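You operate a simulated robot arm through the tools that you are given. There is no shell and no other tool. Be economical: measure what you need, move in short steps, check, and stop when the job is done.

You are at the controls of a simulated two-armed robot. One attempt, no reset.

Task
Brush the fluff off the beige rail and clamp it in its jig.
Fine: carry it there in both hands; white filter box on first, off after the brushing; green star screw tight, brush back.

Only the result counts: the job must be done as asked and must still hold three seconds after the hand-in. Knocking over, shifting, dropping, spilling or breaking anything else fails it.

Robot
Two 7-joint arms with two-finger parallel grippers on one trunk, on a base that drives. Base frame: it is fixed to the floor where the robot stands at the start and does not move with it; the origin is under the middle of the robot, x ahead of it, y to its left, z up. Lengths are in mm, angles in rad, forces in N, time in s.
The left shoulder is at the start at [70, 163, 1345], the right one opposite. Places, roughly: white filter box on button [500, 0, 1000]; white filter box [600, -100, 900]; white filter box off button [500, -100, 1000]; rail jig [800, -600, 900]; green star screw [700, -600, 900]; yellow star screw [500, -900, 900]; green-striped plate [1000, -750, 1000]. Payload 3.43 kg a hand.
The tool frame of a hand sits at the grasp point between the pads (the TCP): z along the fingers, y along the line on which they close. The tips reach 34 mm beyond it. The gripper opens to 128 mm. The fingers are 24 mm wide and 12 mm thick; the gripper's body (48 by 130 mm) begins 96 mm behind the TCP.
Orientation is that of the tool frame in the base frame, as [roll, pitch, yaw] about the fixed x, y, z axes, in that order (R = Rz(yaw) Ry(pitch) Rx(roll)). With the fingers straight down and closing along the base's y, the tool's x points along the base's -x, its y along +y and its z along -z.

Tools
- The arms move only by the tool jog_arm. It takes "left_motion", "right_motion" or both (then of equal length, played together; a hand with none holds still); each is a list of rows, each a list of 7 numbers: the shift along the tool's x, y, z in mm, then the turn, a rotation vector about the tool's x, y, z in rad, then the finger opening in mm, from 0 to 128. In form: [[tx, ty, tz, rx, ry, rz, hand], ...]. A call has 1 to 10 rows; each row is the pose to reach, as a shift and turn from the pose commanded when the call began, along the tool's axes at that moment. Rows are played at 5 a second. More than 50 mm and 0.15 rad between two rows, or a gripper value outside its range, and nothing of the call is played. A pose out of reach is approached as far as the arm can. The call stops where the force on the tool passes 90 N (or 10 N more than at its start, if that is more) or the arm is blocked; 0.2 s more then pass. The fingers move at their own pace (about 153 mm/s each) and stop on an object; they squeeze with about 26 N. The grip force told is the motor's: it shows also when the fingers shut on nothing. Time passes only in rows, and 0.2 s behind the last, so rows that repeat a pose let the fingers close. The reply holds the time, the measured pose of the TCP, the force on the tool along the base axes, the opening and the grip force, in the units named above and with some noise, and new pictures: "views" is both (left out), scene, wrist or none (wrist: the cameras of the hands that moved).
- Cameras (640 x 400 px; columns grow to the right, rows downward): "scene" is now at [128.7, -18.5, 1558.9]; the picture's right is [-0.24, -0.97, 0.00], its down [-0.67, 0.17, -0.72] and it looks along [0.70, -0.17, -0.69] (base axes); focal length 214 px, centre (320, 200). "left" rides on the left gripper at [76, 11, -160] in its tool frame; the picture's right is [-0.15, 0.99, 0.00], its down [-0.88, -0.13, -0.46] and it looks along [-0.45, -0.07, 0.89] (tool axes); focal length 234 px, centre (320, 200). "right" rides on the right gripper at [76, -11, -160] in its tool frame; the picture's right is [0.15, 0.99, 0.00], its down [-0.88, 0.13, -0.46] and it looks along [-0.45, 0.07, 0.89] (tool axes); focal length 234 px, centre (320, 200). There is no depth. A picture from a camera that has moved, and an enlarged one, comes with that camera's place and axes in the base frame and with its lens.
- lift_body(by): slides the trunk up (or, below 0, down) by that many mm; the arms and the scene camera ride with it, the base frame stays. It gives what a move gives, with no picture.
- steer(legs): drives the robot by 1 to 6 legs, each [ahead, left, turn to the left] in mm, mm and rad, along the robot's own axes; the way and the turn of a leg run together, so that a leg with both is an arc; at most 1500 mm and 3.142 rad a leg. The arms and the cameras ride along, it lands a little off, and it stops where it bumps. It gives what a move gives, and a new picture of the scene camera.
- head_to(pan, tilt): turns the head with the scene camera to pan (to the left, within 1.501 rad either way) and tilt (down, from -0.506 to 1.204), counted from straight ahead of the robot. It gives what a move gives, and a new picture of the scene camera.
- zoom(camera, box): a new picture of the part [left, top, right, bottom] of that camera's present view, enlarged. It takes no simulated time.
- close_job(): hands the job in; it is judged then, once.

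Go step by step. Nothing tells you exact positions but the pictures and the camera data: compare them with the known pose of the tool, close in by small moves and look again before you grip or let go. The budget is 120 turns and 170 pictures, counting those below and the enlarged ones. Unless the task says otherwise, let go and move clear before handing in, and close with one line.

The tools are called after "Emit:" as a command line: name --argument value ..., lists and objects as JSON in quotes. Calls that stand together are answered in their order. jog_arm: Moves the arms, as the interface text tells. Its arguments: {"type":"object","properties":{"left_motion":{"type":"array"},"right_motion":{"type":"array"},"views":{"type":"string","enum":["both","scene","wrist","none"]}},"required":[]} The other tools are called the same way: lift_body (by) slides the trunk up or down; steer (legs) drives the base; head_to (pan, tilt) turns the head that bears the scene camera; zoom (camera, box) takes an enlarged picture of a part of a camera's view; close_job () hands the job in.

At the start:

```text
time: 0.0
left_position: [521.4, -2.4, 1355.6]
left_tcp_rot: [3.141, 0.0, 3.141]
left_force: [0.9, -0.9, 0.2]
left_grip_width: 128.0
left_grip_force: 0.0
right_position: [364.9, -463.1, 1358.2]
right_tcp_rot: [-3.139, -0.001, 3.141]
right_force: [0.5, -0.1, -0.3]
right_grip_width: 128.0
right_grip_force: 0.0
trunk travel left (down, up): [-825.0, 115.0]
robot x, y, heading: [-0.4, 3.5, -0.001]
head pan, tilt: [-0.243, 0.764]
```

scene: 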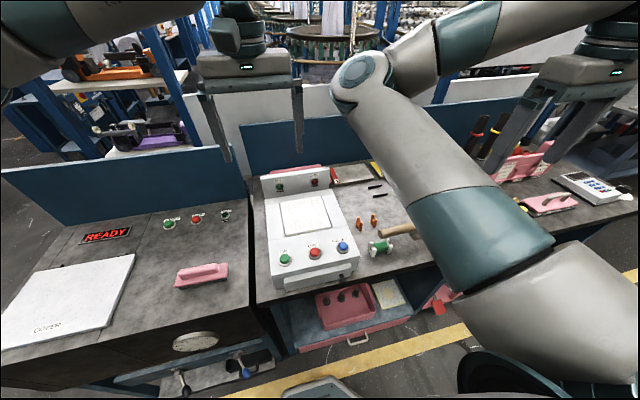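
right: 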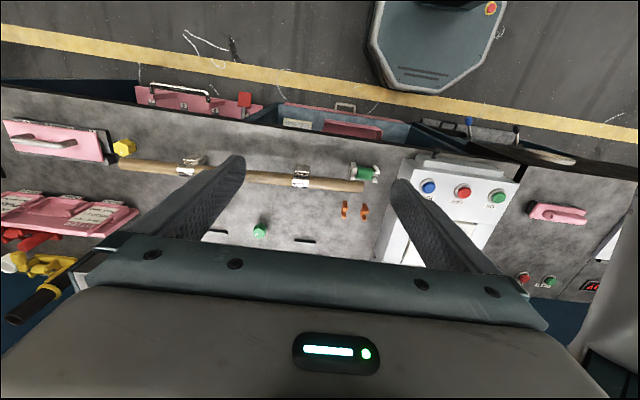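
left: 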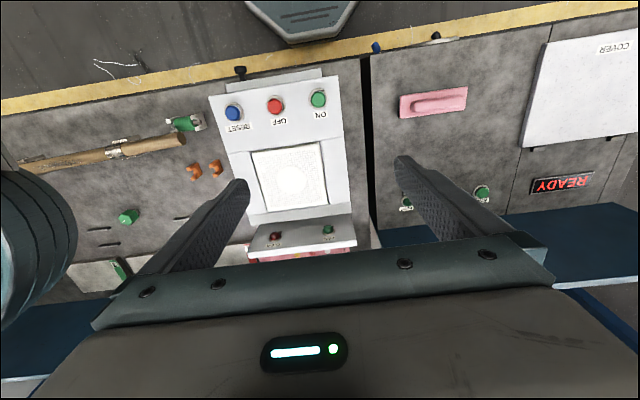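

I see a bench with the white filter box, a long beige rail near the bench front, and various screws and plates. I'll look closer before moving.

Emit:
zoom --camera "right" --box '[0, 60, 320, 260]'

Emit:
zoom --camera "right" --box '[220, 80, 540, 280]'

Emit:
head_to --pan -0.9 --tilt 0.6

```text
2.00 times, centred on (160, 160) of right
camera zoom: at [290.2, -473.8, 1518.7], right [-0.15, 0.99, 0.0], down [0.88, 0.13, 0.46], along [0.45, 0.07, -0.89], focal length 468 px, centre (640, 280)
```

zoom: 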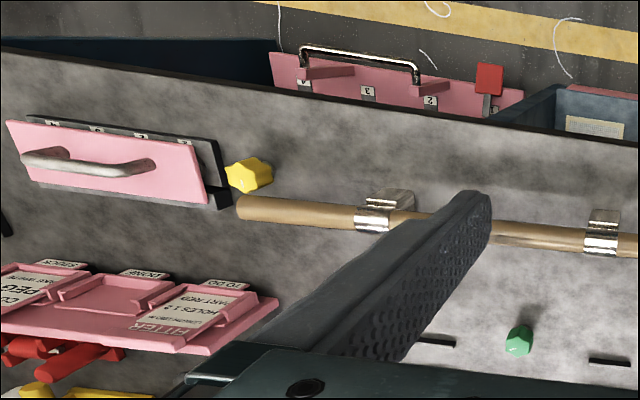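

```text
2.00 times, centred on (380, 180) of right
camera zoom: at [290.2, -473.8, 1518.7], right [-0.15, 0.99, 0.0], down [0.88, 0.13, 0.46], along [0.45, 0.07, -0.89], focal length 468 px, centre (200, 240)
```

zoom: 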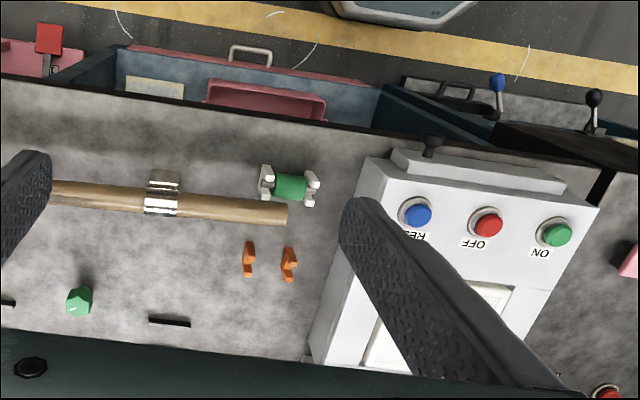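

```text
time: 1.0
left_position: [522.2, -2.3, 1355.0]
left_tcp_rot: [-3.14, 0.0, -3.14]
left_force: [0.1, 0.3, 0.6]
left_grip_width: 128.1
left_grip_force: 0.2
right_position: [364.9, -462.1, 1358.2]
right_tcp_rot: [-3.139, -0.001, -3.14]
right_force: [-0.1, 0.0, -0.4]
right_grip_width: 127.8
right_grip_force: 0.1
trunk travel left (down, up): [-825.0, 115.0]
robot x, y, heading: [-2.2, 2.4, -0.001]
head pan, tilt: [-0.901, 0.6]
camera scene: at [103.8, -67.9, 1572.9], right [-0.78, -0.62, 0.0], down [-0.35, 0.44, -0.82], along [0.51, -0.65, -0.57], focal length 214 px, centre (320, 200)
```

scene: 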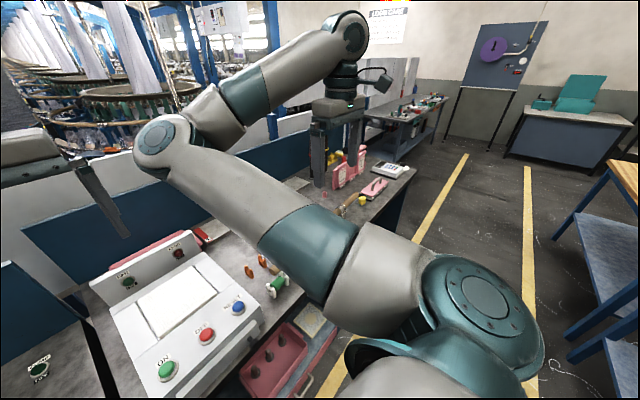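

The rail seems to be the long bar near the front; the jig lies around the green screw, hidden by the gripper. I move the right hand forward to look down at it.

Emit:
jog_arm --right_motion '[[-50, -20, 0, 0, 0, 0, 128], [-100, -50, 0, 0, 0, 0, 128], [-150, -80, 0, 0, 0, 0, 128], [-200, -100, 0, 0, 0, 0, 128], [-240, -120, 0, 0, 0, 0, 128]]'

```text
refused: row 1 steps farther than a row can; nothing moved
```

Emit:
jog_arm --right_motion '[[-40, -20, 0, 0, 0, 0, 128], [-80, -40, 0, 0, 0, 0, 128], [-120, -60, 0, 0, 0, 0, 128], [-160, -80, 0, 0, 0, 0, 128], [-200, -100, 0, 0, 0, 0, 128], [-240, -120, 0, 0, 0, 0, 128]]'

```text
time: 2.4
left_position: [521.6, -3.9, 1355.2]
left_tcp_rot: [3.14, 0.0, 3.141]
left_force: [-0.1, -1.0, -0.5]
left_grip_width: 128.0
left_grip_force: 0.0
right_position: [604.9, -583.3, 1357.4]
right_tcp_rot: [-3.14, 0.0, 3.142]
right_force: [-0.5, 0.2, -0.6]
right_grip_width: 127.7
right_grip_force: 0.2
trunk travel left (down, up): [-825.0, 115.0]
robot x, y, heading: [-1.1, -2.3, -0.0]
head pan, tilt: [-0.901, 0.6]
camera scene: at [104.1, -69.8, 1572.8], right [-0.78, -0.62, 0.0], down [-0.35, 0.44, -0.82], along [0.51, -0.65, -0.57], focal length 214 px, centre (320, 200)
camera right: at [530.3, -596.1, 1517.2], right [-0.15, 0.99, 0.0], down [0.88, 0.13, 0.46], along [0.45, 0.07, -0.89], focal length 234 px, centre (320, 200)
```

scene: 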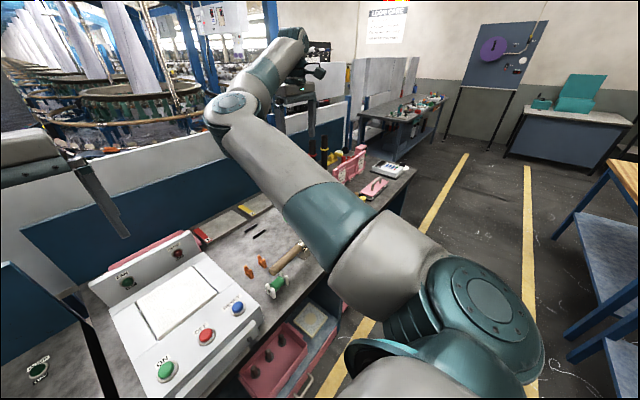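
right: 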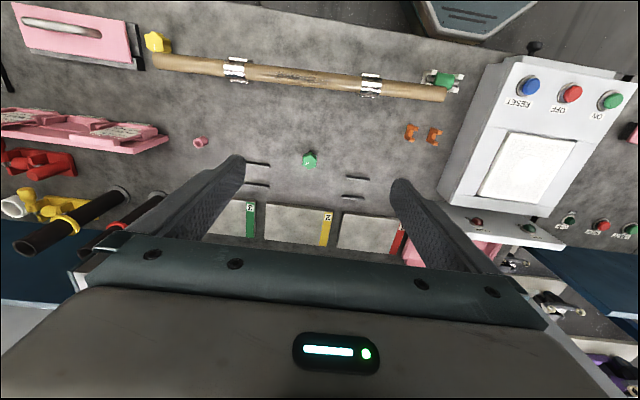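

Emit:
zoom --camera "right" --box '[140, 40, 480, 252]'

Emit:
zoom --camera "right" --box '[240, 60, 380, 148]'

Emit:
zoom --camera "right" --box '[360, 50, 480, 125]'

Emit:
zoom --camera "right" --box '[0, 100, 200, 225]'

```text
1.88 times, centred on (310, 146) of right
camera zoom: at [530.3, -596.1, 1517.2], right [-0.15, 0.99, 0.0], down [0.88, 0.13, 0.46], along [0.45, 0.07, -0.89], focal length 441 px, centre (339, 302)
```

zoom: 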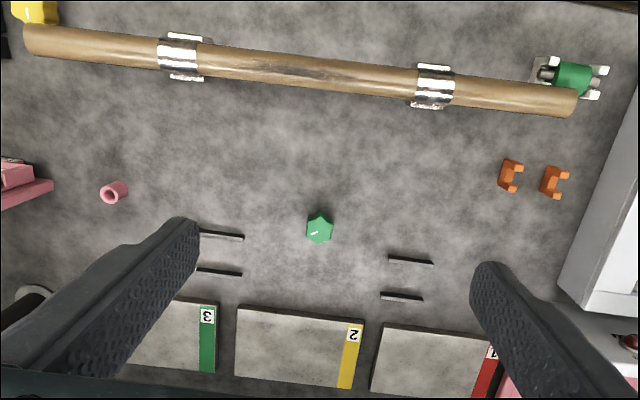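

```text
4.55 times, centred on (310, 104) of right
camera zoom: at [530.3, -596.1, 1517.2], right [-0.15, 0.99, 0.0], down [0.88, 0.13, 0.46], along [0.45, 0.07, -0.89], focal length 1064 px, centre (366, 636)
```

zoom: 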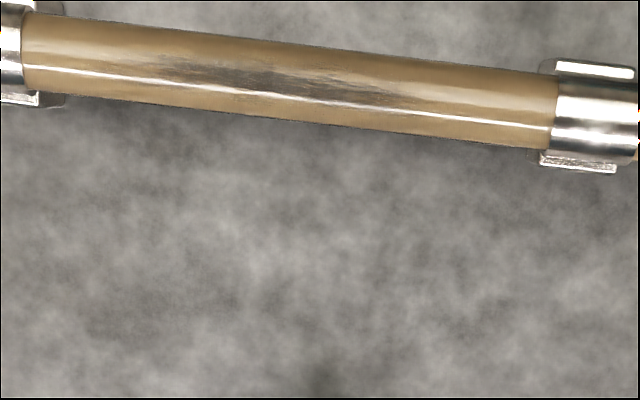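

```text
5.33 times, centred on (420, 88) of right
camera zoom: at [530.3, -596.1, 1517.2], right [-0.15, 0.99, 0.0], down [0.88, 0.13, 0.46], along [0.45, 0.07, -0.89], focal length 1249 px, centre (-213, 800)
```

zoom: 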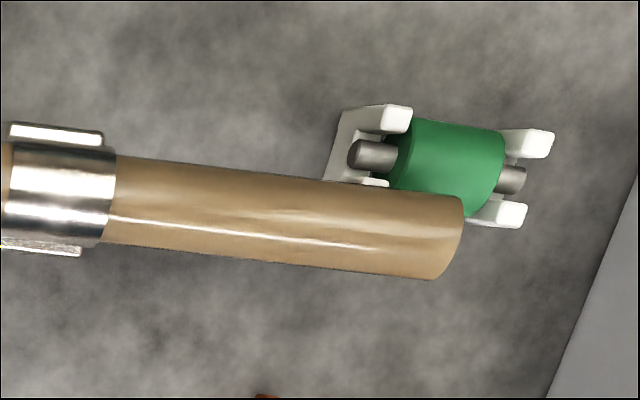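

```text
3.20 times, centred on (100, 162) of right
camera zoom: at [530.3, -596.1, 1517.2], right [-0.15, 0.99, 0.0], down [0.88, 0.13, 0.46], along [0.45, 0.07, -0.89], focal length 749 px, centre (1024, 320)
```

zoom: 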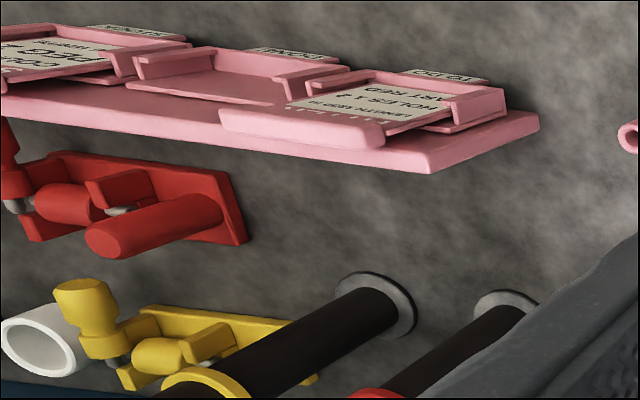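

The rail is held in two spring clips at the front of the bench; the jig looks like slots around the green screw. I'll strafe right to get a clear head-camera view of it.

Emit:
steer --legs '[[0, -550, 0]]'

Emit:
head_to --pan -0.05 --tilt 0.65

```text
time: 5.6
left_position: [522.6, -554.1, 1355.8]
left_tcp_rot: [-3.138, -0.001, -3.139]
left_force: [-1.2, 0.0, -1.0]
left_grip_width: 127.8
left_grip_force: 0.1
right_position: [604.5, -1134.9, 1358.7]
right_tcp_rot: [-3.139, 0.0, -3.141]
right_force: [0.3, 0.5, 0.0]
right_grip_width: 128.2
right_grip_force: 0.0
trunk travel left (down, up): [-825.0, 115.0]
robot x, y, heading: [0.7, -557.1, 0.0]
head pan, tilt: [-0.901, 0.6]
camera scene: at [103.7, -620.3, 1573.0], right [-0.78, -0.62, 0.0], down [-0.35, 0.44, -0.83], along [0.51, -0.65, -0.56], focal length 214 px, centre (320, 200)
```

scene: 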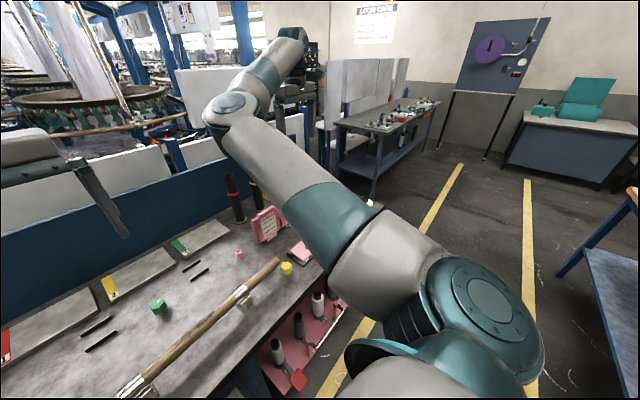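

```text
time: 6.8
left_position: [521.3, -556.6, 1355.7]
left_tcp_rot: [3.141, 0.0, -3.139]
left_force: [0.0, -0.1, -0.4]
left_grip_width: 128.1
left_grip_force: 0.1
right_position: [604.2, -1136.0, 1359.1]
right_tcp_rot: [-3.139, 0.0, 3.14]
right_force: [-0.5, -0.9, -0.7]
right_grip_width: 128.0
right_grip_force: 0.0
trunk travel left (down, up): [-825.0, 115.0]
robot x, y, heading: [-1.0, -554.1, -0.002]
head pan, tilt: [-0.051, 0.649]
camera scene: at [135.5, -556.5, 1568.6], right [-0.05, -1.0, 0.0], down [-0.6, 0.03, -0.8], along [0.8, -0.04, -0.6], focal length 214 px, centre (320, 200)
```

scene: 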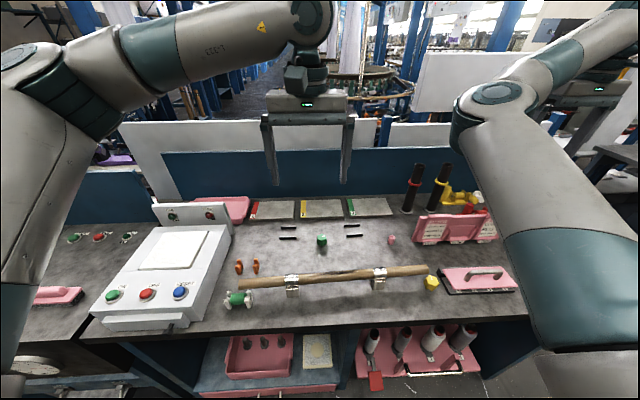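

Clear view now. I zoom into the details to identify rail, jig, brush and screws.

Emit:
zoom --camera "scene" --box '[220, 180, 440, 318]'

Emit:
zoom --camera "scene" --box '[380, 160, 540, 300]'

Emit:
zoom --camera "scene" --box '[80, 190, 270, 340]'

Emit:
zoom --camera "scene" --box '[190, 310, 510, 400]'

```text
2.90 times, centred on (330, 249) of scene
camera zoom: at [135.5, -556.5, 1568.6], right [-0.05, -1.0, 0.0], down [-0.6, 0.03, -0.8], along [0.8, -0.04, -0.6], focal length 622 px, centre (291, 58)
```

zoom: 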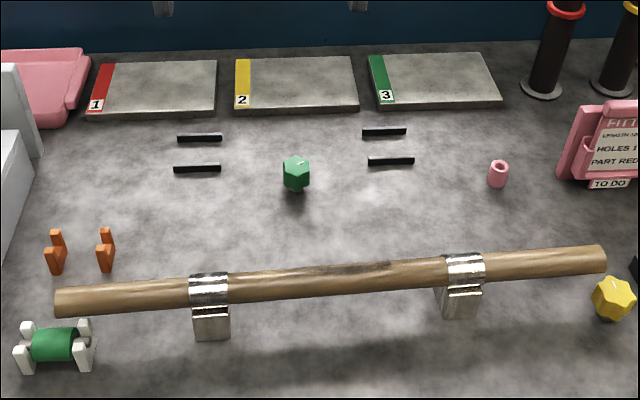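

```text
2.86 times, centred on (460, 230) of scene
camera zoom: at [135.5, -556.5, 1568.6], right [-0.05, -1.0, 0.0], down [-0.6, 0.03, -0.8], along [0.8, -0.04, -0.6], focal length 613 px, centre (-80, 114)
```

zoom: 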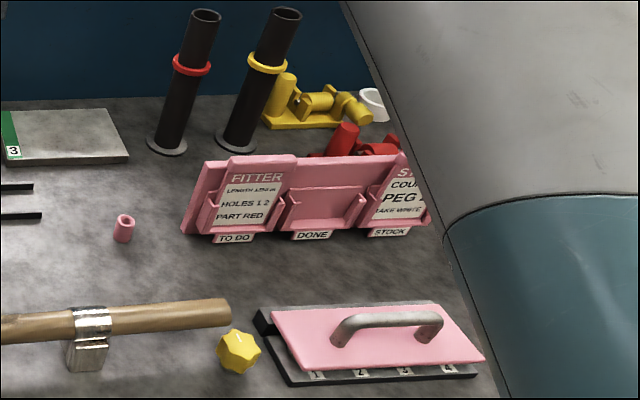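

```text
2.67 times, centred on (175, 265) of scene
camera zoom: at [135.5, -556.5, 1568.6], right [-0.05, -1.0, 0.0], down [-0.6, 0.03, -0.8], along [0.8, -0.04, -0.6], focal length 572 px, centre (707, 27)
```

zoom: 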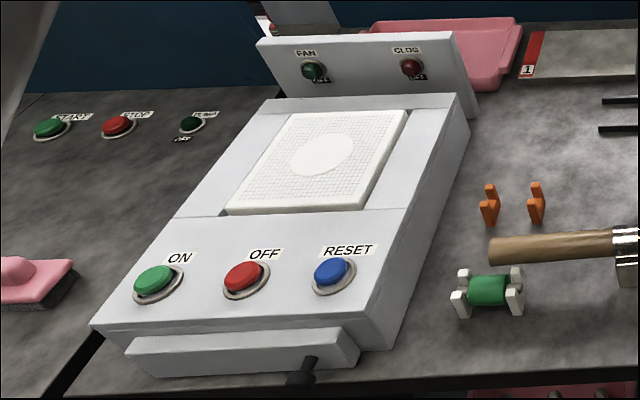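

```text
2.00 times, centred on (350, 355) of scene
camera zoom: at [135.5, -556.5, 1568.6], right [-0.05, -1.0, 0.0], down [-0.6, 0.03, -0.8], along [0.8, -0.04, -0.6], focal length 429 px, centre (260, -110)
```

zoom: 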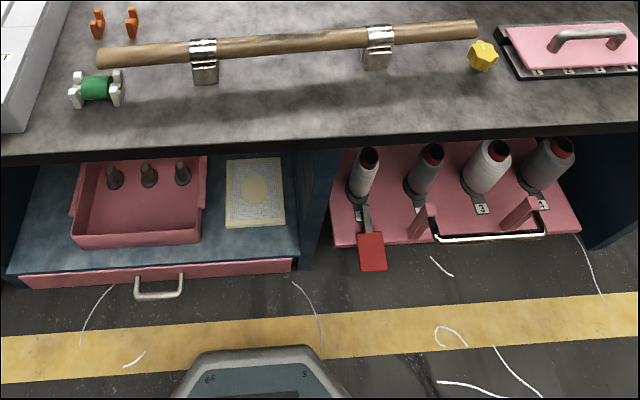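

The wooden bar in clips is a candidate rail, but I haven't seen everything. I'll look left and right for a beige rail and the brush.

Emit:
head_to --pan 0.9 --tilt 0.5

Emit:
head_to --pan -1.4 --tilt 0.5

```text
time: 8.0
left_position: [521.8, -556.2, 1354.5]
left_tcp_rot: [3.141, 0.0, -3.139]
left_force: [-0.5, -0.6, 0.8]
left_grip_width: 127.8
left_grip_force: 0.1
right_position: [605.0, -1135.4, 1357.4]
right_tcp_rot: [-3.141, 0.001, 3.14]
right_force: [0.7, 0.3, -0.8]
right_grip_width: 128.2
right_grip_force: 0.2
trunk travel left (down, up): [-825.0, 115.0]
robot x, y, heading: [1.5, -551.1, -0.002]
head pan, tilt: [0.901, 0.499]
camera scene: at [105.4, -481.1, 1582.0], right [0.78, -0.62, 0.0], down [-0.3, -0.38, -0.88], along [0.55, 0.69, -0.48], focal length 214 px, centre (320, 200)
```

scene: 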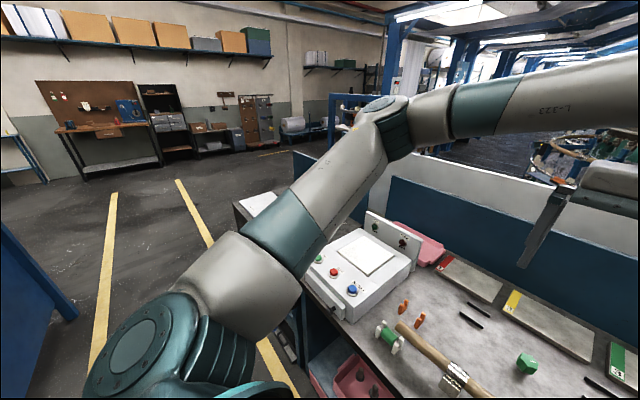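

```text
time: 10.2
left_position: [521.3, -556.1, 1355.8]
left_tcp_rot: [-3.141, 0.0, -3.14]
left_force: [-0.4, 0.3, -0.8]
left_grip_width: 128.0
left_grip_force: 0.0
right_position: [604.6, -1137.1, 1356.7]
right_tcp_rot: [-3.138, 0.0, 3.141]
right_force: [-0.2, -0.7, 0.6]
right_grip_width: 127.9
right_grip_force: 0.1
trunk travel left (down, up): [-825.0, 115.0]
robot x, y, heading: [1.3, -551.1, 0.009]
head pan, tilt: [-1.4, 0.499]
camera scene: at [64.4, -642.1, 1582.0], right [-0.99, -0.17, 0.0], down [-0.08, 0.47, -0.88], along [0.15, -0.86, -0.48], focal length 214 px, centre (320, 200)
```

scene: 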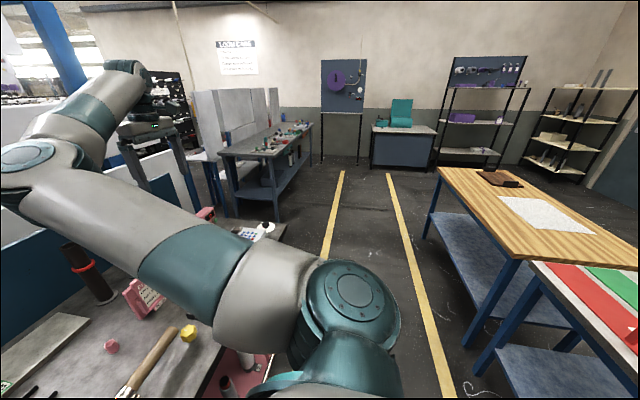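

There is a poster and more tables on this side; I check both.

Emit:
zoom --camera "scene" --box '[205, 35, 269, 75]'

Emit:
steer --legs '[[-250, 0, 0]]'

Emit:
head_to --pan -0.15 --tilt 0.5

```text
10.00 times, centred on (237, 55) of scene
camera zoom: at [64.4, -642.1, 1582.0], right [-0.99, -0.17, 0.0], down [-0.08, 0.47, -0.88], along [0.15, -0.86, -0.48], focal length 2145 px, centre (1150, 1650)
```

zoom: 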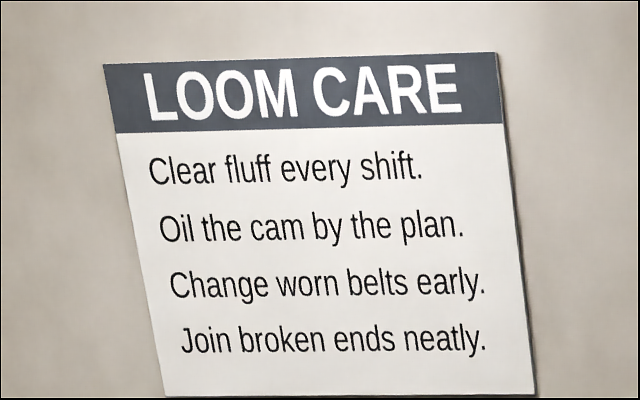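

```text
time: 12.0
left_position: [275.4, -555.7, 1353.7]
left_tcp_rot: [3.141, -0.001, -3.138]
left_force: [0.1, 0.0, 0.8]
left_grip_width: 128.0
left_grip_force: 0.1
right_position: [358.5, -1135.2, 1356.8]
right_tcp_rot: [-3.14, -0.004, -3.139]
right_force: [0.0, 0.2, -0.4]
right_grip_width: 127.7
right_grip_force: 0.0
trunk travel left (down, up): [-825.0, 115.0]
robot x, y, heading: [-246.5, -556.8, 0.005]
head pan, tilt: [-1.4, 0.499]
camera scene: at [-182.1, -642.5, 1581.8], right [-0.98, -0.17, 0.0], down [-0.08, 0.47, -0.88], along [0.15, -0.86, -0.48], focal length 214 px, centre (320, 200)
```

scene: 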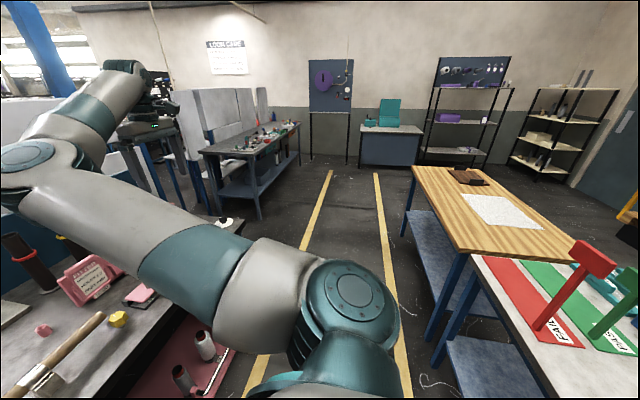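

```text
time: 13.4
left_position: [272.4, -556.4, 1355.9]
left_tcp_rot: [-3.141, -0.001, -3.137]
left_force: [0.1, 0.1, 0.1]
left_grip_width: 128.0
left_grip_force: 0.0
right_position: [356.2, -1134.8, 1357.4]
right_tcp_rot: [-3.139, 0.0, -3.138]
right_force: [0.2, -0.1, -0.2]
right_grip_width: 128.0
right_grip_force: 0.1
trunk travel left (down, up): [-825.0, 115.0]
robot x, y, heading: [-249.0, -553.5, -0.0]
head pan, tilt: [-0.15, 0.499]
camera scene: at [-110.9, -566.1, 1582.1], right [-0.15, -0.99, 0.0], down [-0.47, 0.07, -0.88], along [0.87, -0.13, -0.48], focal length 214 px, centre (320, 200)
```

scene: 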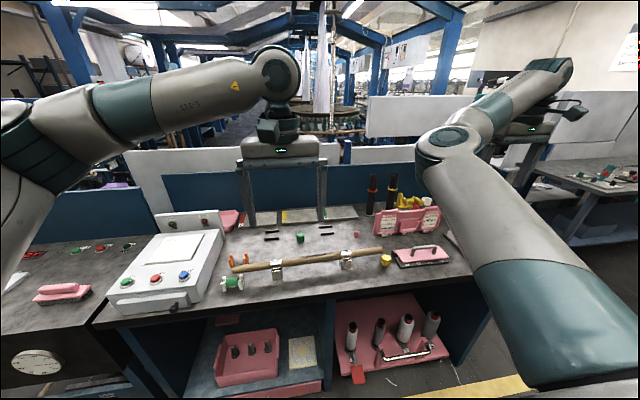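

The rail is the beige bar in its clips, the jig is the four black strips by the green screw, and the pink brush with dark bristles is on the left bench. I drive back to the filter box, facing it.

Emit:
steer --legs '[[0, 555, 0], [250, 0, 0]]'

Emit:
head_to --pan 0.0 --tilt 0.75

Emit:
jog_arm --left_motion '[[0, 0, 40, 0, 0, 0, 0], [0, 0, 80, 0, 0, 0, 0], [0, 0, 120, 0, 0, 0, 0], [0, 0, 160, 0, 0, 0, 0]]' --views "wrist"

```text
time: 18.0
left_position: [519.6, 2.1, 1355.5]
left_tcp_rot: [-3.141, 0.002, -3.136]
left_force: [-0.6, -0.3, -0.1]
left_grip_width: 128.3
left_grip_force: 0.1
right_position: [605.1, -577.8, 1359.2]
right_tcp_rot: [-3.141, 0.002, -3.137]
right_force: [-0.2, 0.5, -1.0]
right_grip_width: 127.8
right_grip_force: 0.1
trunk travel left (down, up): [-825.0, 115.0]
robot x, y, heading: [-1.0, 3.5, 0.011]
head pan, tilt: [-0.15, 0.499]
camera scene: at [136.4, -9.0, 1582.3], right [-0.15, -0.99, 0.0], down [-0.47, 0.07, -0.88], along [0.87, -0.13, -0.48], focal length 214 px, centre (320, 200)
```

scene: 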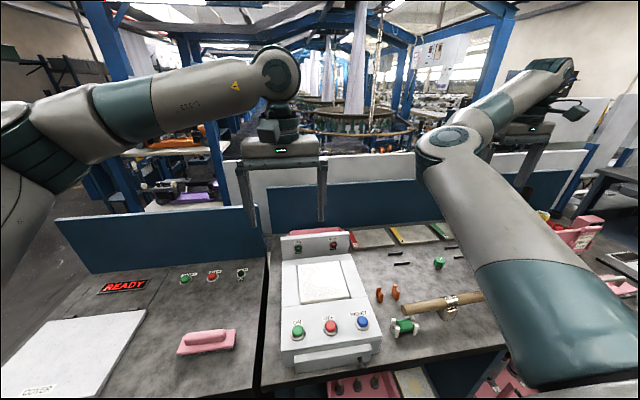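

```text
time: 18.8
left_position: [522.6, 2.2, 1354.2]
left_tcp_rot: [3.141, -0.003, -3.137]
left_force: [-0.2, 0.8, 0.2]
left_grip_width: 128.0
left_grip_force: 0.0
right_position: [607.5, -577.9, 1356.7]
right_tcp_rot: [-3.141, 0.0, -3.137]
right_force: [0.6, -0.3, 0.0]
right_grip_width: 128.3
right_grip_force: 0.1
trunk travel left (down, up): [-825.0, 115.0]
robot x, y, heading: [-0.3, 5.1, 0.008]
head pan, tilt: [0.0, 0.75]
camera scene: at [132.9, 4.3, 1559.9], right [0.0, -1.0, 0.0], down [-0.68, 0.0, -0.73], along [0.73, 0.0, -0.68], focal length 214 px, centre (320, 200)
```

scene: 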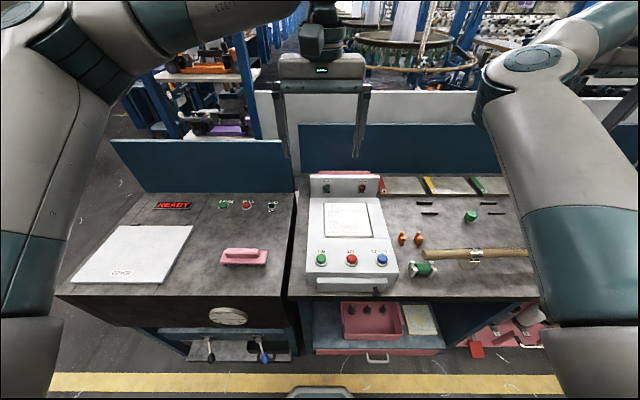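

```text
time: 19.8
left_position: [522.0, 2.9, 1194.8]
left_tcp_rot: [3.141, -0.001, -3.137]
left_force: [0.7, -0.6, -0.1]
left_grip_width: 0.0
left_grip_force: 25.9
right_position: [607.3, -577.3, 1357.2]
right_tcp_rot: [-3.139, -0.001, -3.137]
right_force: [0.7, 0.1, 0.2]
right_grip_width: 127.8
right_grip_force: 0.0
trunk travel left (down, up): [-825.0, 115.0]
robot x, y, heading: [-1.5, 3.5, 0.006]
head pan, tilt: [0.0, 0.75]
camera left: at [445.6, 14.3, 1353.9], right [0.14, 0.99, 0.0], down [0.88, -0.13, 0.45], along [0.45, -0.06, -0.89], focal length 234 px, centre (320, 200)
```

left: 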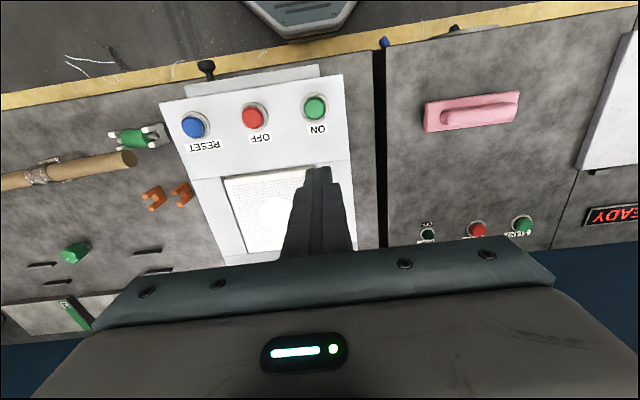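

ON button at about [477, 3, 1000]. I bring the closed left fingertips above it and lower carefully.

Emit:
jog_arm --left_motion '[[23, 0, 20, 0, 0, 0, 0], [45, 0, 50, 0, 0, 0, 0], [45, 0, 90, 0, 0, 0, 0], [45, 0, 125, 0, 0, 0, 0]]'

```text
time: 20.8
left_position: [476.6, 1.7, 1071.8]
left_tcp_rot: [-3.14, -0.001, -3.138]
left_force: [0.1, 0.3, 0.4]
left_grip_width: 0.0
left_grip_force: 25.8
right_position: [607.8, -578.2, 1358.1]
right_tcp_rot: [-3.139, -0.001, -3.135]
right_force: [0.1, 0.0, 0.1]
right_grip_width: 128.2
right_grip_force: 0.1
trunk travel left (down, up): [-825.0, 115.0]
robot x, y, heading: [-1.8, 4.1, 0.001]
head pan, tilt: [0.0, 0.75]
camera scene: at [132.0, 4.6, 1560.1], right [0.0, -1.0, 0.0], down [-0.68, 0.0, -0.73], along [0.73, 0.0, -0.68], focal length 214 px, centre (320, 200)
camera left: at [400.2, 13.3, 1229.3], right [0.14, 0.99, 0.0], down [0.88, -0.13, 0.46], along [0.45, -0.07, -0.89], focal length 234 px, centre (320, 200)
```

scene: 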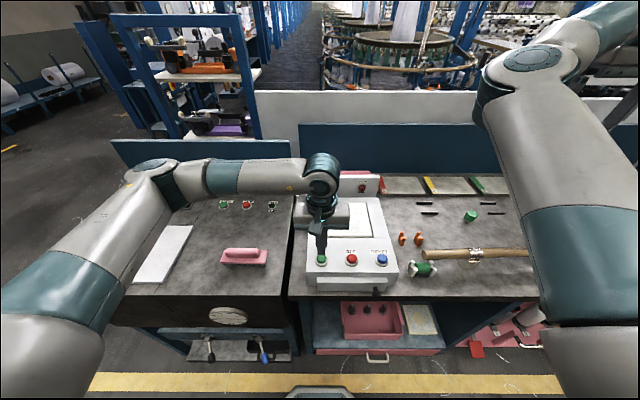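
left: 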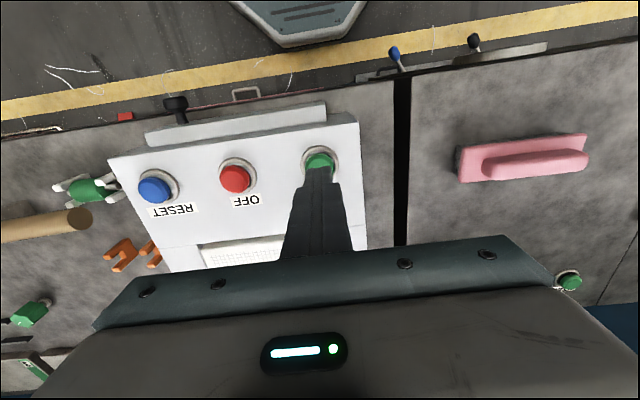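

Emit:
jog_arm --left_motion '[[0, 0, 20, 0, 0, 0, 0], [0, 0, 28, 0, 0, 0, 0], [0, 0, 32, 0, 0, 0, 0], [0, 0, 36, 0, 0, 0, 0], [0, 0, 39, 0, 0, 0, 0]]' --views "wrist"

Emit:
zoom --camera "scene" --box '[300, 170, 400, 290]'

```text
time: 22.0
left_position: [476.5, 2.1, 1034.5]
left_tcp_rot: [-3.138, 0.005, -3.137]
left_force: [4.2, 2.5, 26.0]
left_grip_width: 0.0
left_grip_force: 26.1
right_position: [605.9, -577.2, 1359.6]
right_tcp_rot: [-3.14, 0.002, -3.137]
right_force: [-0.2, 0.0, 0.2]
right_grip_width: 128.0
right_grip_force: 0.1
trunk travel left (down, up): [-825.0, 115.0]
robot x, y, heading: [3.1, 2.2, 0.006]
head pan, tilt: [0.0, 0.75]
camera left: at [399.3, 13.9, 1192.6], right [0.14, 0.99, 0.0], down [0.88, -0.12, 0.46], along [0.46, -0.07, -0.89], focal length 234 px, centre (320, 200)
```

left: 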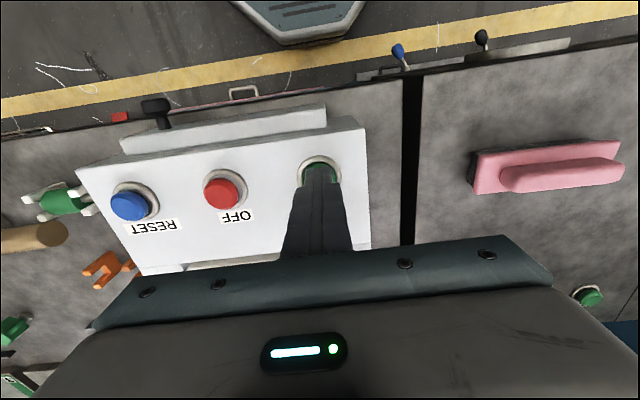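

```text
3.33 times, centred on (350, 230) of scene
camera zoom: at [129.8, 4.6, 1560.7], right [0.0, -1.0, 0.0], down [-0.68, 0.0, -0.73], along [0.73, 0.0, -0.68], focal length 715 px, centre (220, 100)
```

zoom: 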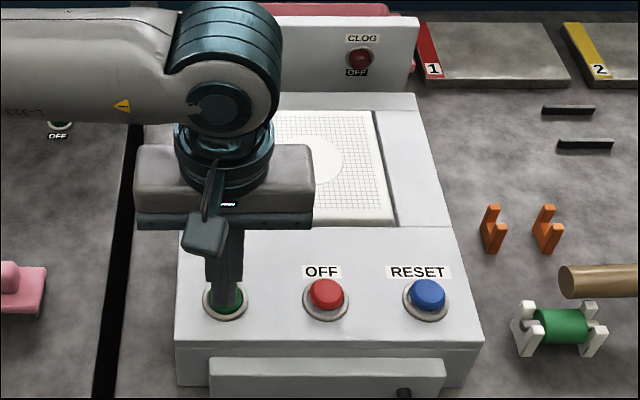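

Button pressed at 26 N. I raise the hand and check the FAN lamp.

Emit:
jog_arm --left_motion '[[0, 0, -30, 0, 0, 0, 0], [0, 40, -60, 0, 0, 0, 60], [-25, 80, -80, 0, 0, 0, 100], [-50, 125, -80, 0, 0, 0, 100], [-58, 170, -80, 0, 0, 0, 100], [-58, 215, -80, 0, 0, 0, 100]]'

Emit:
zoom --camera "scene" --box '[300, 165, 400, 290]'

```text
refused: row 3 steps farther than a row can; nothing moved
```

```text
3.20 times, centred on (350, 228) of scene
camera zoom: at [129.8, 4.6, 1560.7], right [0.0, -1.0, 0.0], down [-0.68, 0.0, -0.73], along [0.73, 0.0, -0.68], focal length 686 px, centre (224, 112)
```

zoom: 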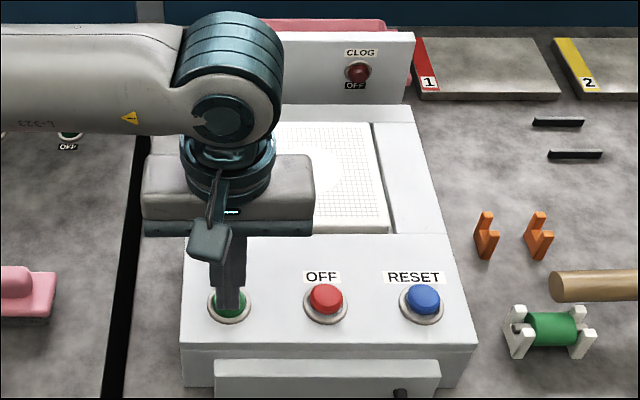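

Emit:
jog_arm --left_motion '[[0, 0, -30, 0, 0, 0, 0], [0, 30, -60, 0, 0, 0, 60], [0, 65, -90, 0, 0, 0, 100], [0, 110, -100, 0, 0, 0, 100], [0, 155, -110, 0, 0, 0, 100], [-15, 200, -110, 0, 0, 0, 100], [-15, 245, -110, 0, 0, 0, 100]]'

Emit:
zoom --camera "scene" --box '[300, 165, 400, 290]'

```text
time: 23.6
left_position: [488.6, 248.7, 1141.4]
left_tcp_rot: [-3.139, -0.001, -3.138]
left_force: [-0.2, 0.0, -0.7]
left_grip_width: 100.1
left_grip_force: 0.2
right_position: [606.6, -576.2, 1359.8]
right_tcp_rot: [-3.138, 0.0, -3.138]
right_force: [0.2, 0.7, -0.2]
right_grip_width: 127.9
right_grip_force: 0.0
trunk travel left (down, up): [-825.0, 115.0]
robot x, y, heading: [-0.8, -1.2, 0.003]
head pan, tilt: [0.0, 0.75]
camera scene: at [130.5, 6.7, 1560.2], right [0.0, -1.0, 0.0], down [-0.68, 0.0, -0.73], along [0.73, 0.0, -0.68], focal length 214 px, centre (320, 200)
camera left: at [413.3, 261.8, 1300.6], right [0.14, 0.99, 0.0], down [0.88, -0.13, 0.46], along [0.45, -0.07, -0.89], focal length 234 px, centre (320, 200)
```

scene: 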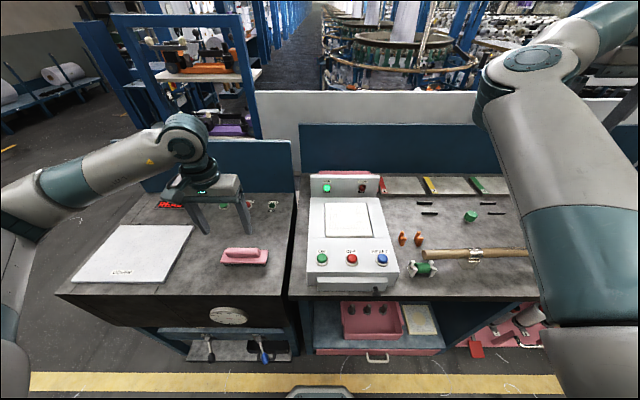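
left: 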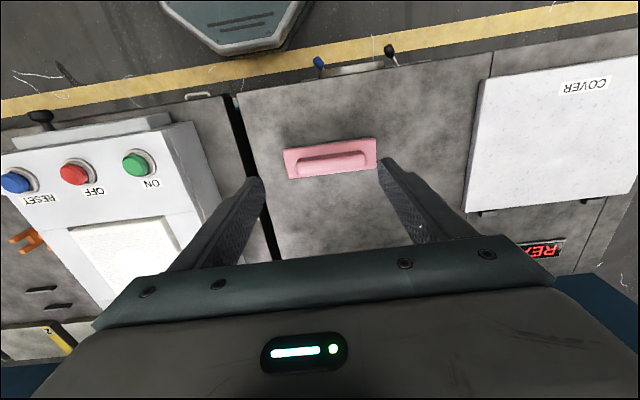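

```text
3.20 times, centred on (350, 228) of scene
camera zoom: at [130.5, 6.7, 1560.2], right [0.0, -1.0, 0.0], down [-0.68, 0.0, -0.73], along [0.73, 0.0, -0.68], focal length 686 px, centre (224, 112)
```

zoom: 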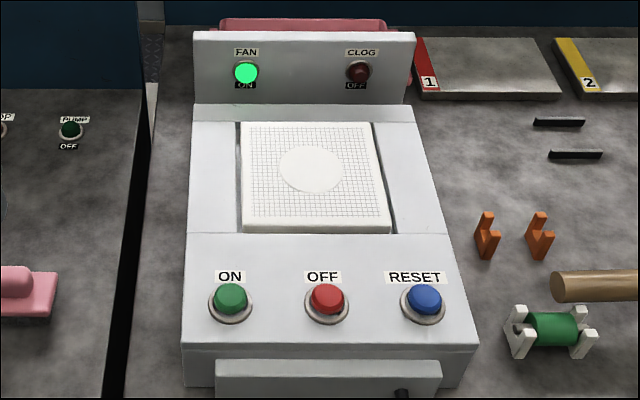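

FAN is ON. The brush handle is near [533, 262, 940], running along y. I zoom on it to see its shape.

Emit:
zoom --camera "left" --box '[260, 110, 400, 200]'

Emit:
zoom --camera "scene" --box '[200, 230, 290, 280]'

```text
4.44 times, centred on (330, 155) of left
camera zoom: at [413.3, 261.8, 1300.6], right [0.14, 0.99, 0.0], down [0.88, -0.13, 0.46], along [0.45, -0.07, -0.89], focal length 1041 px, centre (276, 400)
```

zoom: 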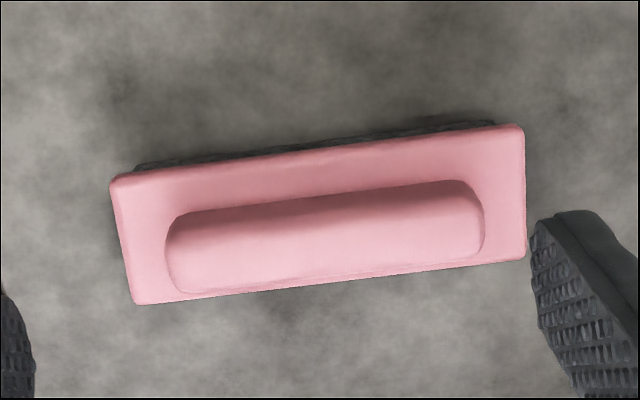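

```text
7.11 times, centred on (245, 255) of scene
camera zoom: at [130.5, 6.7, 1560.2], right [0.0, -1.0, 0.0], down [-0.68, 0.0, -0.73], along [0.73, 0.0, -0.68], focal length 1525 px, centre (853, -191)
```

zoom: 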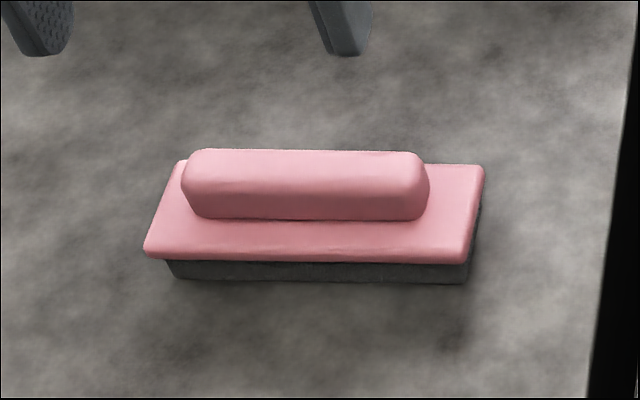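

Emit:
jog_arm --left_motion '[[-5, 0, 0, 0, 0, 0.15, 100], [-10, 3, 0, 0, 0, 0.3, 100], [-15, 6, 0, 0, 0, 0.45, 100], [-20, 9, 0, 0, 0, 0.6, 100], [-25, 12, 0, 0, 0, 0.75, 100], [-30, 13, 0, 0, 0, 0.9, 100], [-35, 13, 0, 0, 0, 1.05, 100], [-40, 13, 0, 0, 0, 1.2, 100], [-42, 13, 0, 0, 0, 1.35, 100], [-42, 13, 0, 0, 0, 1.5, 100]]' --views "wrist"

```text
time: 25.8
left_position: [478.3, 218.2, 1117.6]
left_tcp_rot: [3.055, -0.009, 1.843]
left_force: [0.0, -1.4, 1.0]
left_grip_width: 99.9
left_grip_force: 0.0
left hand out of reach, approached as far as the arm can: row 8, 9, 10
right_position: [605.6, -580.3, 1356.9]
right_tcp_rot: [-3.141, 0.002, -3.139]
right_force: [0.0, -0.3, -0.2]
right_grip_width: 127.9
right_grip_force: 0.1
trunk travel left (down, up): [-825.0, 115.0]
robot x, y, heading: [-0.7, 1.9, -0.001]
head pan, tilt: [0.0, 0.75]
camera left: at [454.1, 289.8, 1277.4], right [0.99, 0.13, 0.09], down [0.08, -0.9, 0.44], along [0.13, -0.42, -0.9], focal length 234 px, centre (320, 200)
```

left: 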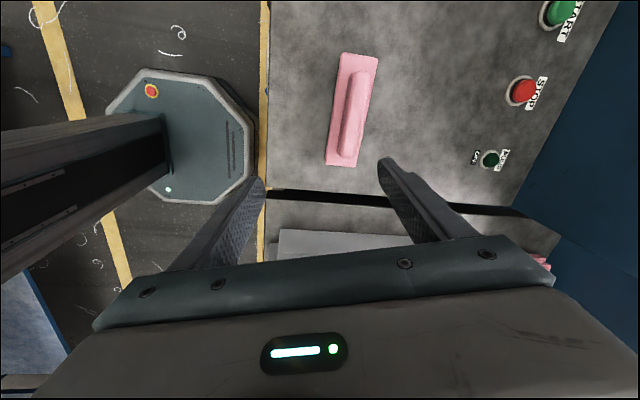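

The wrist limit stops that turn; I turn back and will use the opposite direction.

Emit:
jog_arm --left_motion '[[0, 0, 0, 0, 0, -0.15, 100], [0, 0, 0, 0, 0, -0.3, 100], [0, 0, 0, 0, 0, -0.45, 100], [0, 0, 0, 0, 0, -0.6, 100], [0, 0, 0, 0, 0, -0.75, 100], [0, 0, 0, 0, 0, -0.9, 100], [0, 0, 0, 0, 0, -1.05, 100], [0, 0, 0, 0, 0, -1.2, 100], [0, 0, 0, 0, 0, -1.35, 100], [0, 0, 0, 0, 0, -1.5, 100]]' --views "none"

Emit:
jog_arm --left_motion '[[0, 0, 0, 0, 0, -0.15, 100], [0, 0, 0, 0, 0, -0.3, 100], [0, 0, 0, 0, 0, -0.45, 100], [0, 0, 0, 0, 0, -0.6, 100], [0, 0, 0, 0, 0, -0.75, 100], [0, 0, 0, 0, 0, -0.9, 100], [0, 0, 0, 0, 0, -1.05, 100], [0, 0, 0, 0, 0, -1.2, 100], [0, 0, 0, 0, 0, -1.35, 100], [0, 0, 0, 0, 0, -1.5, 100]]' --views "wrist"

```text
time: 28.0
left_position: [478.0, 219.9, 1116.8]
left_tcp_rot: [3.128, 0.086, -2.935]
left_force: [1.2, 0.9, 0.5]
left_grip_width: 100.1
left_grip_force: 0.1
right_position: [607.5, -578.0, 1357.9]
right_tcp_rot: [-3.139, -0.001, -3.136]
right_force: [-1.1, -0.3, 0.1]
right_grip_width: 128.0
right_grip_force: 0.1
trunk travel left (down, up): [-825.0, 115.0]
robot x, y, heading: [-0.4, 2.5, 0.005]
head pan, tilt: [0.0, 0.75]
```

```text
time: 30.2
left_position: [478.6, 219.6, 1116.2]
left_tcp_rot: [-3.058, 0.019, -1.434]
left_force: [-0.4, 0.3, -0.4]
left_grip_width: 99.9
left_grip_force: 0.0
right_position: [605.7, -577.0, 1358.0]
right_tcp_rot: [-3.141, -0.001, -3.137]
right_force: [-0.7, -0.1, -0.4]
right_grip_width: 128.4
right_grip_force: 0.0
trunk travel left (down, up): [-825.0, 115.0]
robot x, y, heading: [3.7, 3.2, 0.005]
head pan, tilt: [0.0, 0.75]
camera left: at [464.6, 139.0, 1271.8], right [-1.0, 0.01, -0.08], down [-0.03, 0.88, 0.48], along [0.08, 0.48, -0.87], focal length 234 px, centre (320, 200)
```

left: 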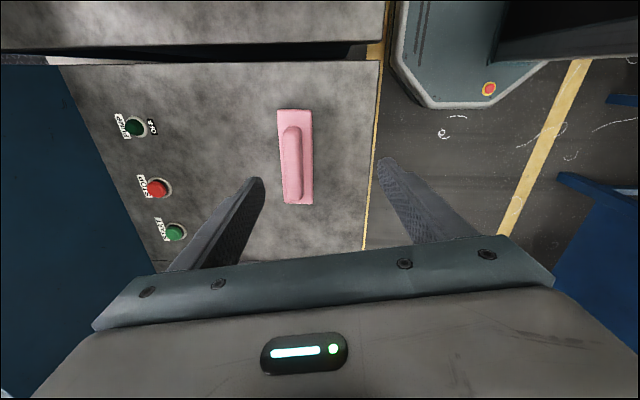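

Good; now I level the hand, align it with the handle (yaw ≈ -1.61) and move above it.

Emit:
jog_arm --left_motion '[[-15, -22, 25, -0.042, 0.01, 0.088, 80], [-33.3, -48.7, 50, -0.0836, 0.019, 0.176, 80], [-33.3, -48.7, 60.3, -0.0836, 0.019, 0.176, 80]]'

Emit:
zoom --camera "left" --box '[210, 90, 430, 228]'

```text
time: 31.0
left_position: [525.3, 259.3, 1060.4]
left_tcp_rot: [3.137, 0.008, -1.615]
left_force: [-0.8, -0.3, -0.7]
left_grip_width: 80.0
left_grip_force: 0.1
right_position: [607.5, -578.2, 1357.0]
right_tcp_rot: [-3.14, 0.0, -3.136]
right_force: [-1.1, -0.2, -0.2]
right_grip_width: 128.2
right_grip_force: 0.1
trunk travel left (down, up): [-825.0, 115.0]
robot x, y, heading: [2.6, 1.9, 0.001]
head pan, tilt: [0.0, 0.75]
camera scene: at [131.3, 3.6, 1560.1], right [0.0, -1.0, 0.0], down [-0.68, 0.0, -0.73], along [0.73, 0.0, -0.68], focal length 214 px, centre (320, 200)
camera left: at [511.5, 184.6, 1218.6], right [-0.98, 0.19, 0.0], down [0.17, 0.87, 0.46], along [0.08, 0.45, -0.89], focal length 234 px, centre (320, 200)
```

scene: 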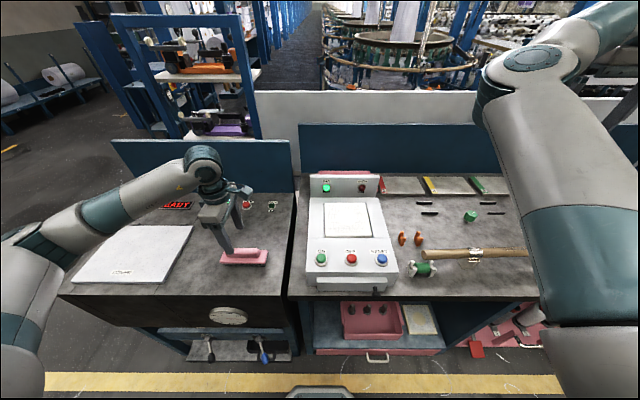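
left: 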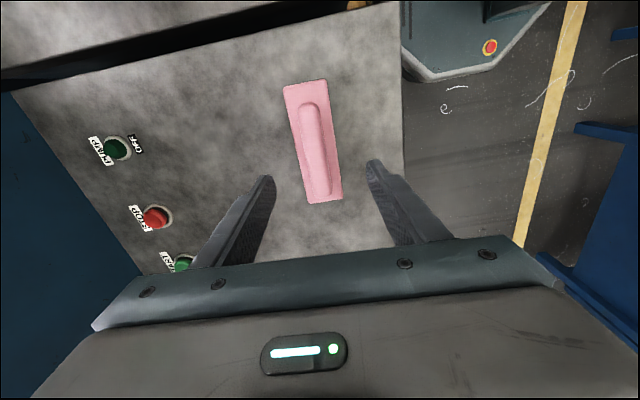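

```text
2.90 times, centred on (320, 159) of left
camera zoom: at [511.5, 184.6, 1218.6], right [-0.98, 0.19, 0.0], down [0.17, 0.87, 0.46], along [0.08, 0.45, -0.89], focal length 679 px, centre (320, 319)
```

zoom: 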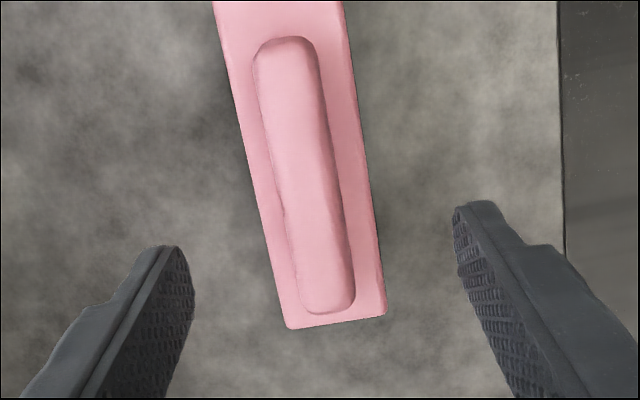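

Aligned; I descend to just above the brush plate, centring by 3 mm.

Emit:
jog_arm --left_motion '[[0, -3, 30, 0, 0, 0, 80], [0, -3, 60, 0, 0, 0, 80], [0, -3, 80, 0, 0, 0, 80], [0, -3, 90, 0, 0, 0, 80]]' --views "wrist"

Emit:
zoom --camera "scene" --box '[190, 210, 300, 280]'

```text
time: 32.0
left_position: [529.5, 261.5, 969.9]
left_tcp_rot: [3.138, 0.007, -1.612]
left_force: [0.1, 0.4, -0.6]
left_grip_width: 79.9
left_grip_force: 0.1
right_position: [606.4, -576.9, 1358.0]
right_tcp_rot: [-3.14, 0.0, -3.136]
right_force: [0.8, -0.6, 0.1]
right_grip_width: 127.9
right_grip_force: 0.1
trunk travel left (down, up): [-825.0, 115.0]
robot x, y, heading: [-1.9, 4.2, 0.003]
head pan, tilt: [0.0, 0.75]
camera left: at [515.3, 186.4, 1128.4], right [-0.98, 0.19, 0.0], down [0.17, 0.87, 0.46], along [0.08, 0.45, -0.89], focal length 234 px, centre (320, 200)
```

left: 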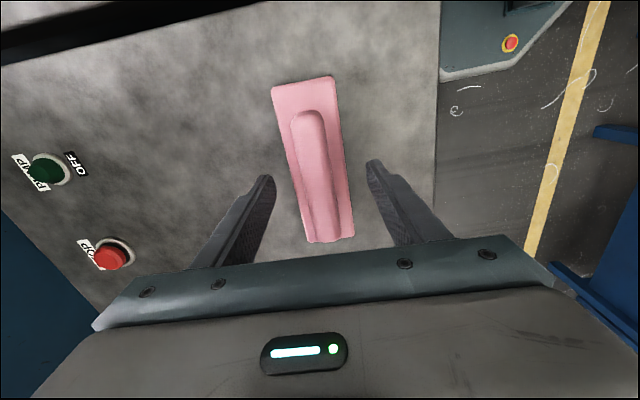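

```text
5.71 times, centred on (245, 245) of scene
camera zoom: at [131.9, 4.6, 1560.0], right [0.0, -1.0, 0.0], down [-0.68, 0.0, -0.73], along [0.73, 0.0, -0.68], focal length 1226 px, centre (749, -57)
```

zoom: 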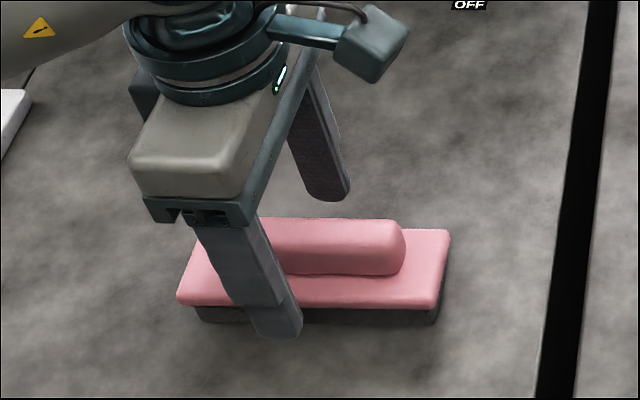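

Tips sit right above the plate beside the handle. Closing the grip.

Emit:
jog_arm --left_motion '[[0, 0, -2, 0, 0, 0, 40], [0, 0, -2, 0, 0, 0, 20], [0, 0, -2, 0, 0, 0, 10], [0, 0, -2, 0, 0, 0, 10]]' --views "wrist"

```text
time: 33.0
left_position: [530.0, 261.3, 972.7]
left_tcp_rot: [3.139, 0.009, -1.613]
left_force: [1.2, -0.6, -0.8]
left_grip_width: 23.2
left_grip_force: 25.8
right_position: [606.2, -577.6, 1357.6]
right_tcp_rot: [-3.139, 0.0, -3.138]
right_force: [0.6, -0.6, -0.6]
right_grip_width: 128.0
right_grip_force: 0.1
trunk travel left (down, up): [-825.0, 115.0]
robot x, y, heading: [1.9, 4.4, 0.005]
head pan, tilt: [0.0, 0.75]
camera left: at [515.3, 186.0, 1130.9], right [-0.98, 0.19, 0.0], down [0.17, 0.87, 0.46], along [0.08, 0.45, -0.89], focal length 234 px, centre (320, 200)
```

left: 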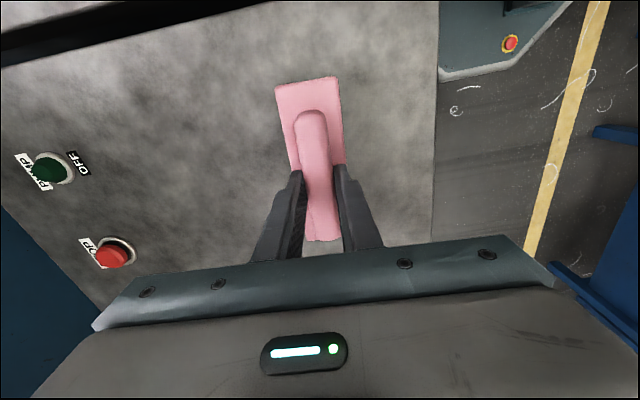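

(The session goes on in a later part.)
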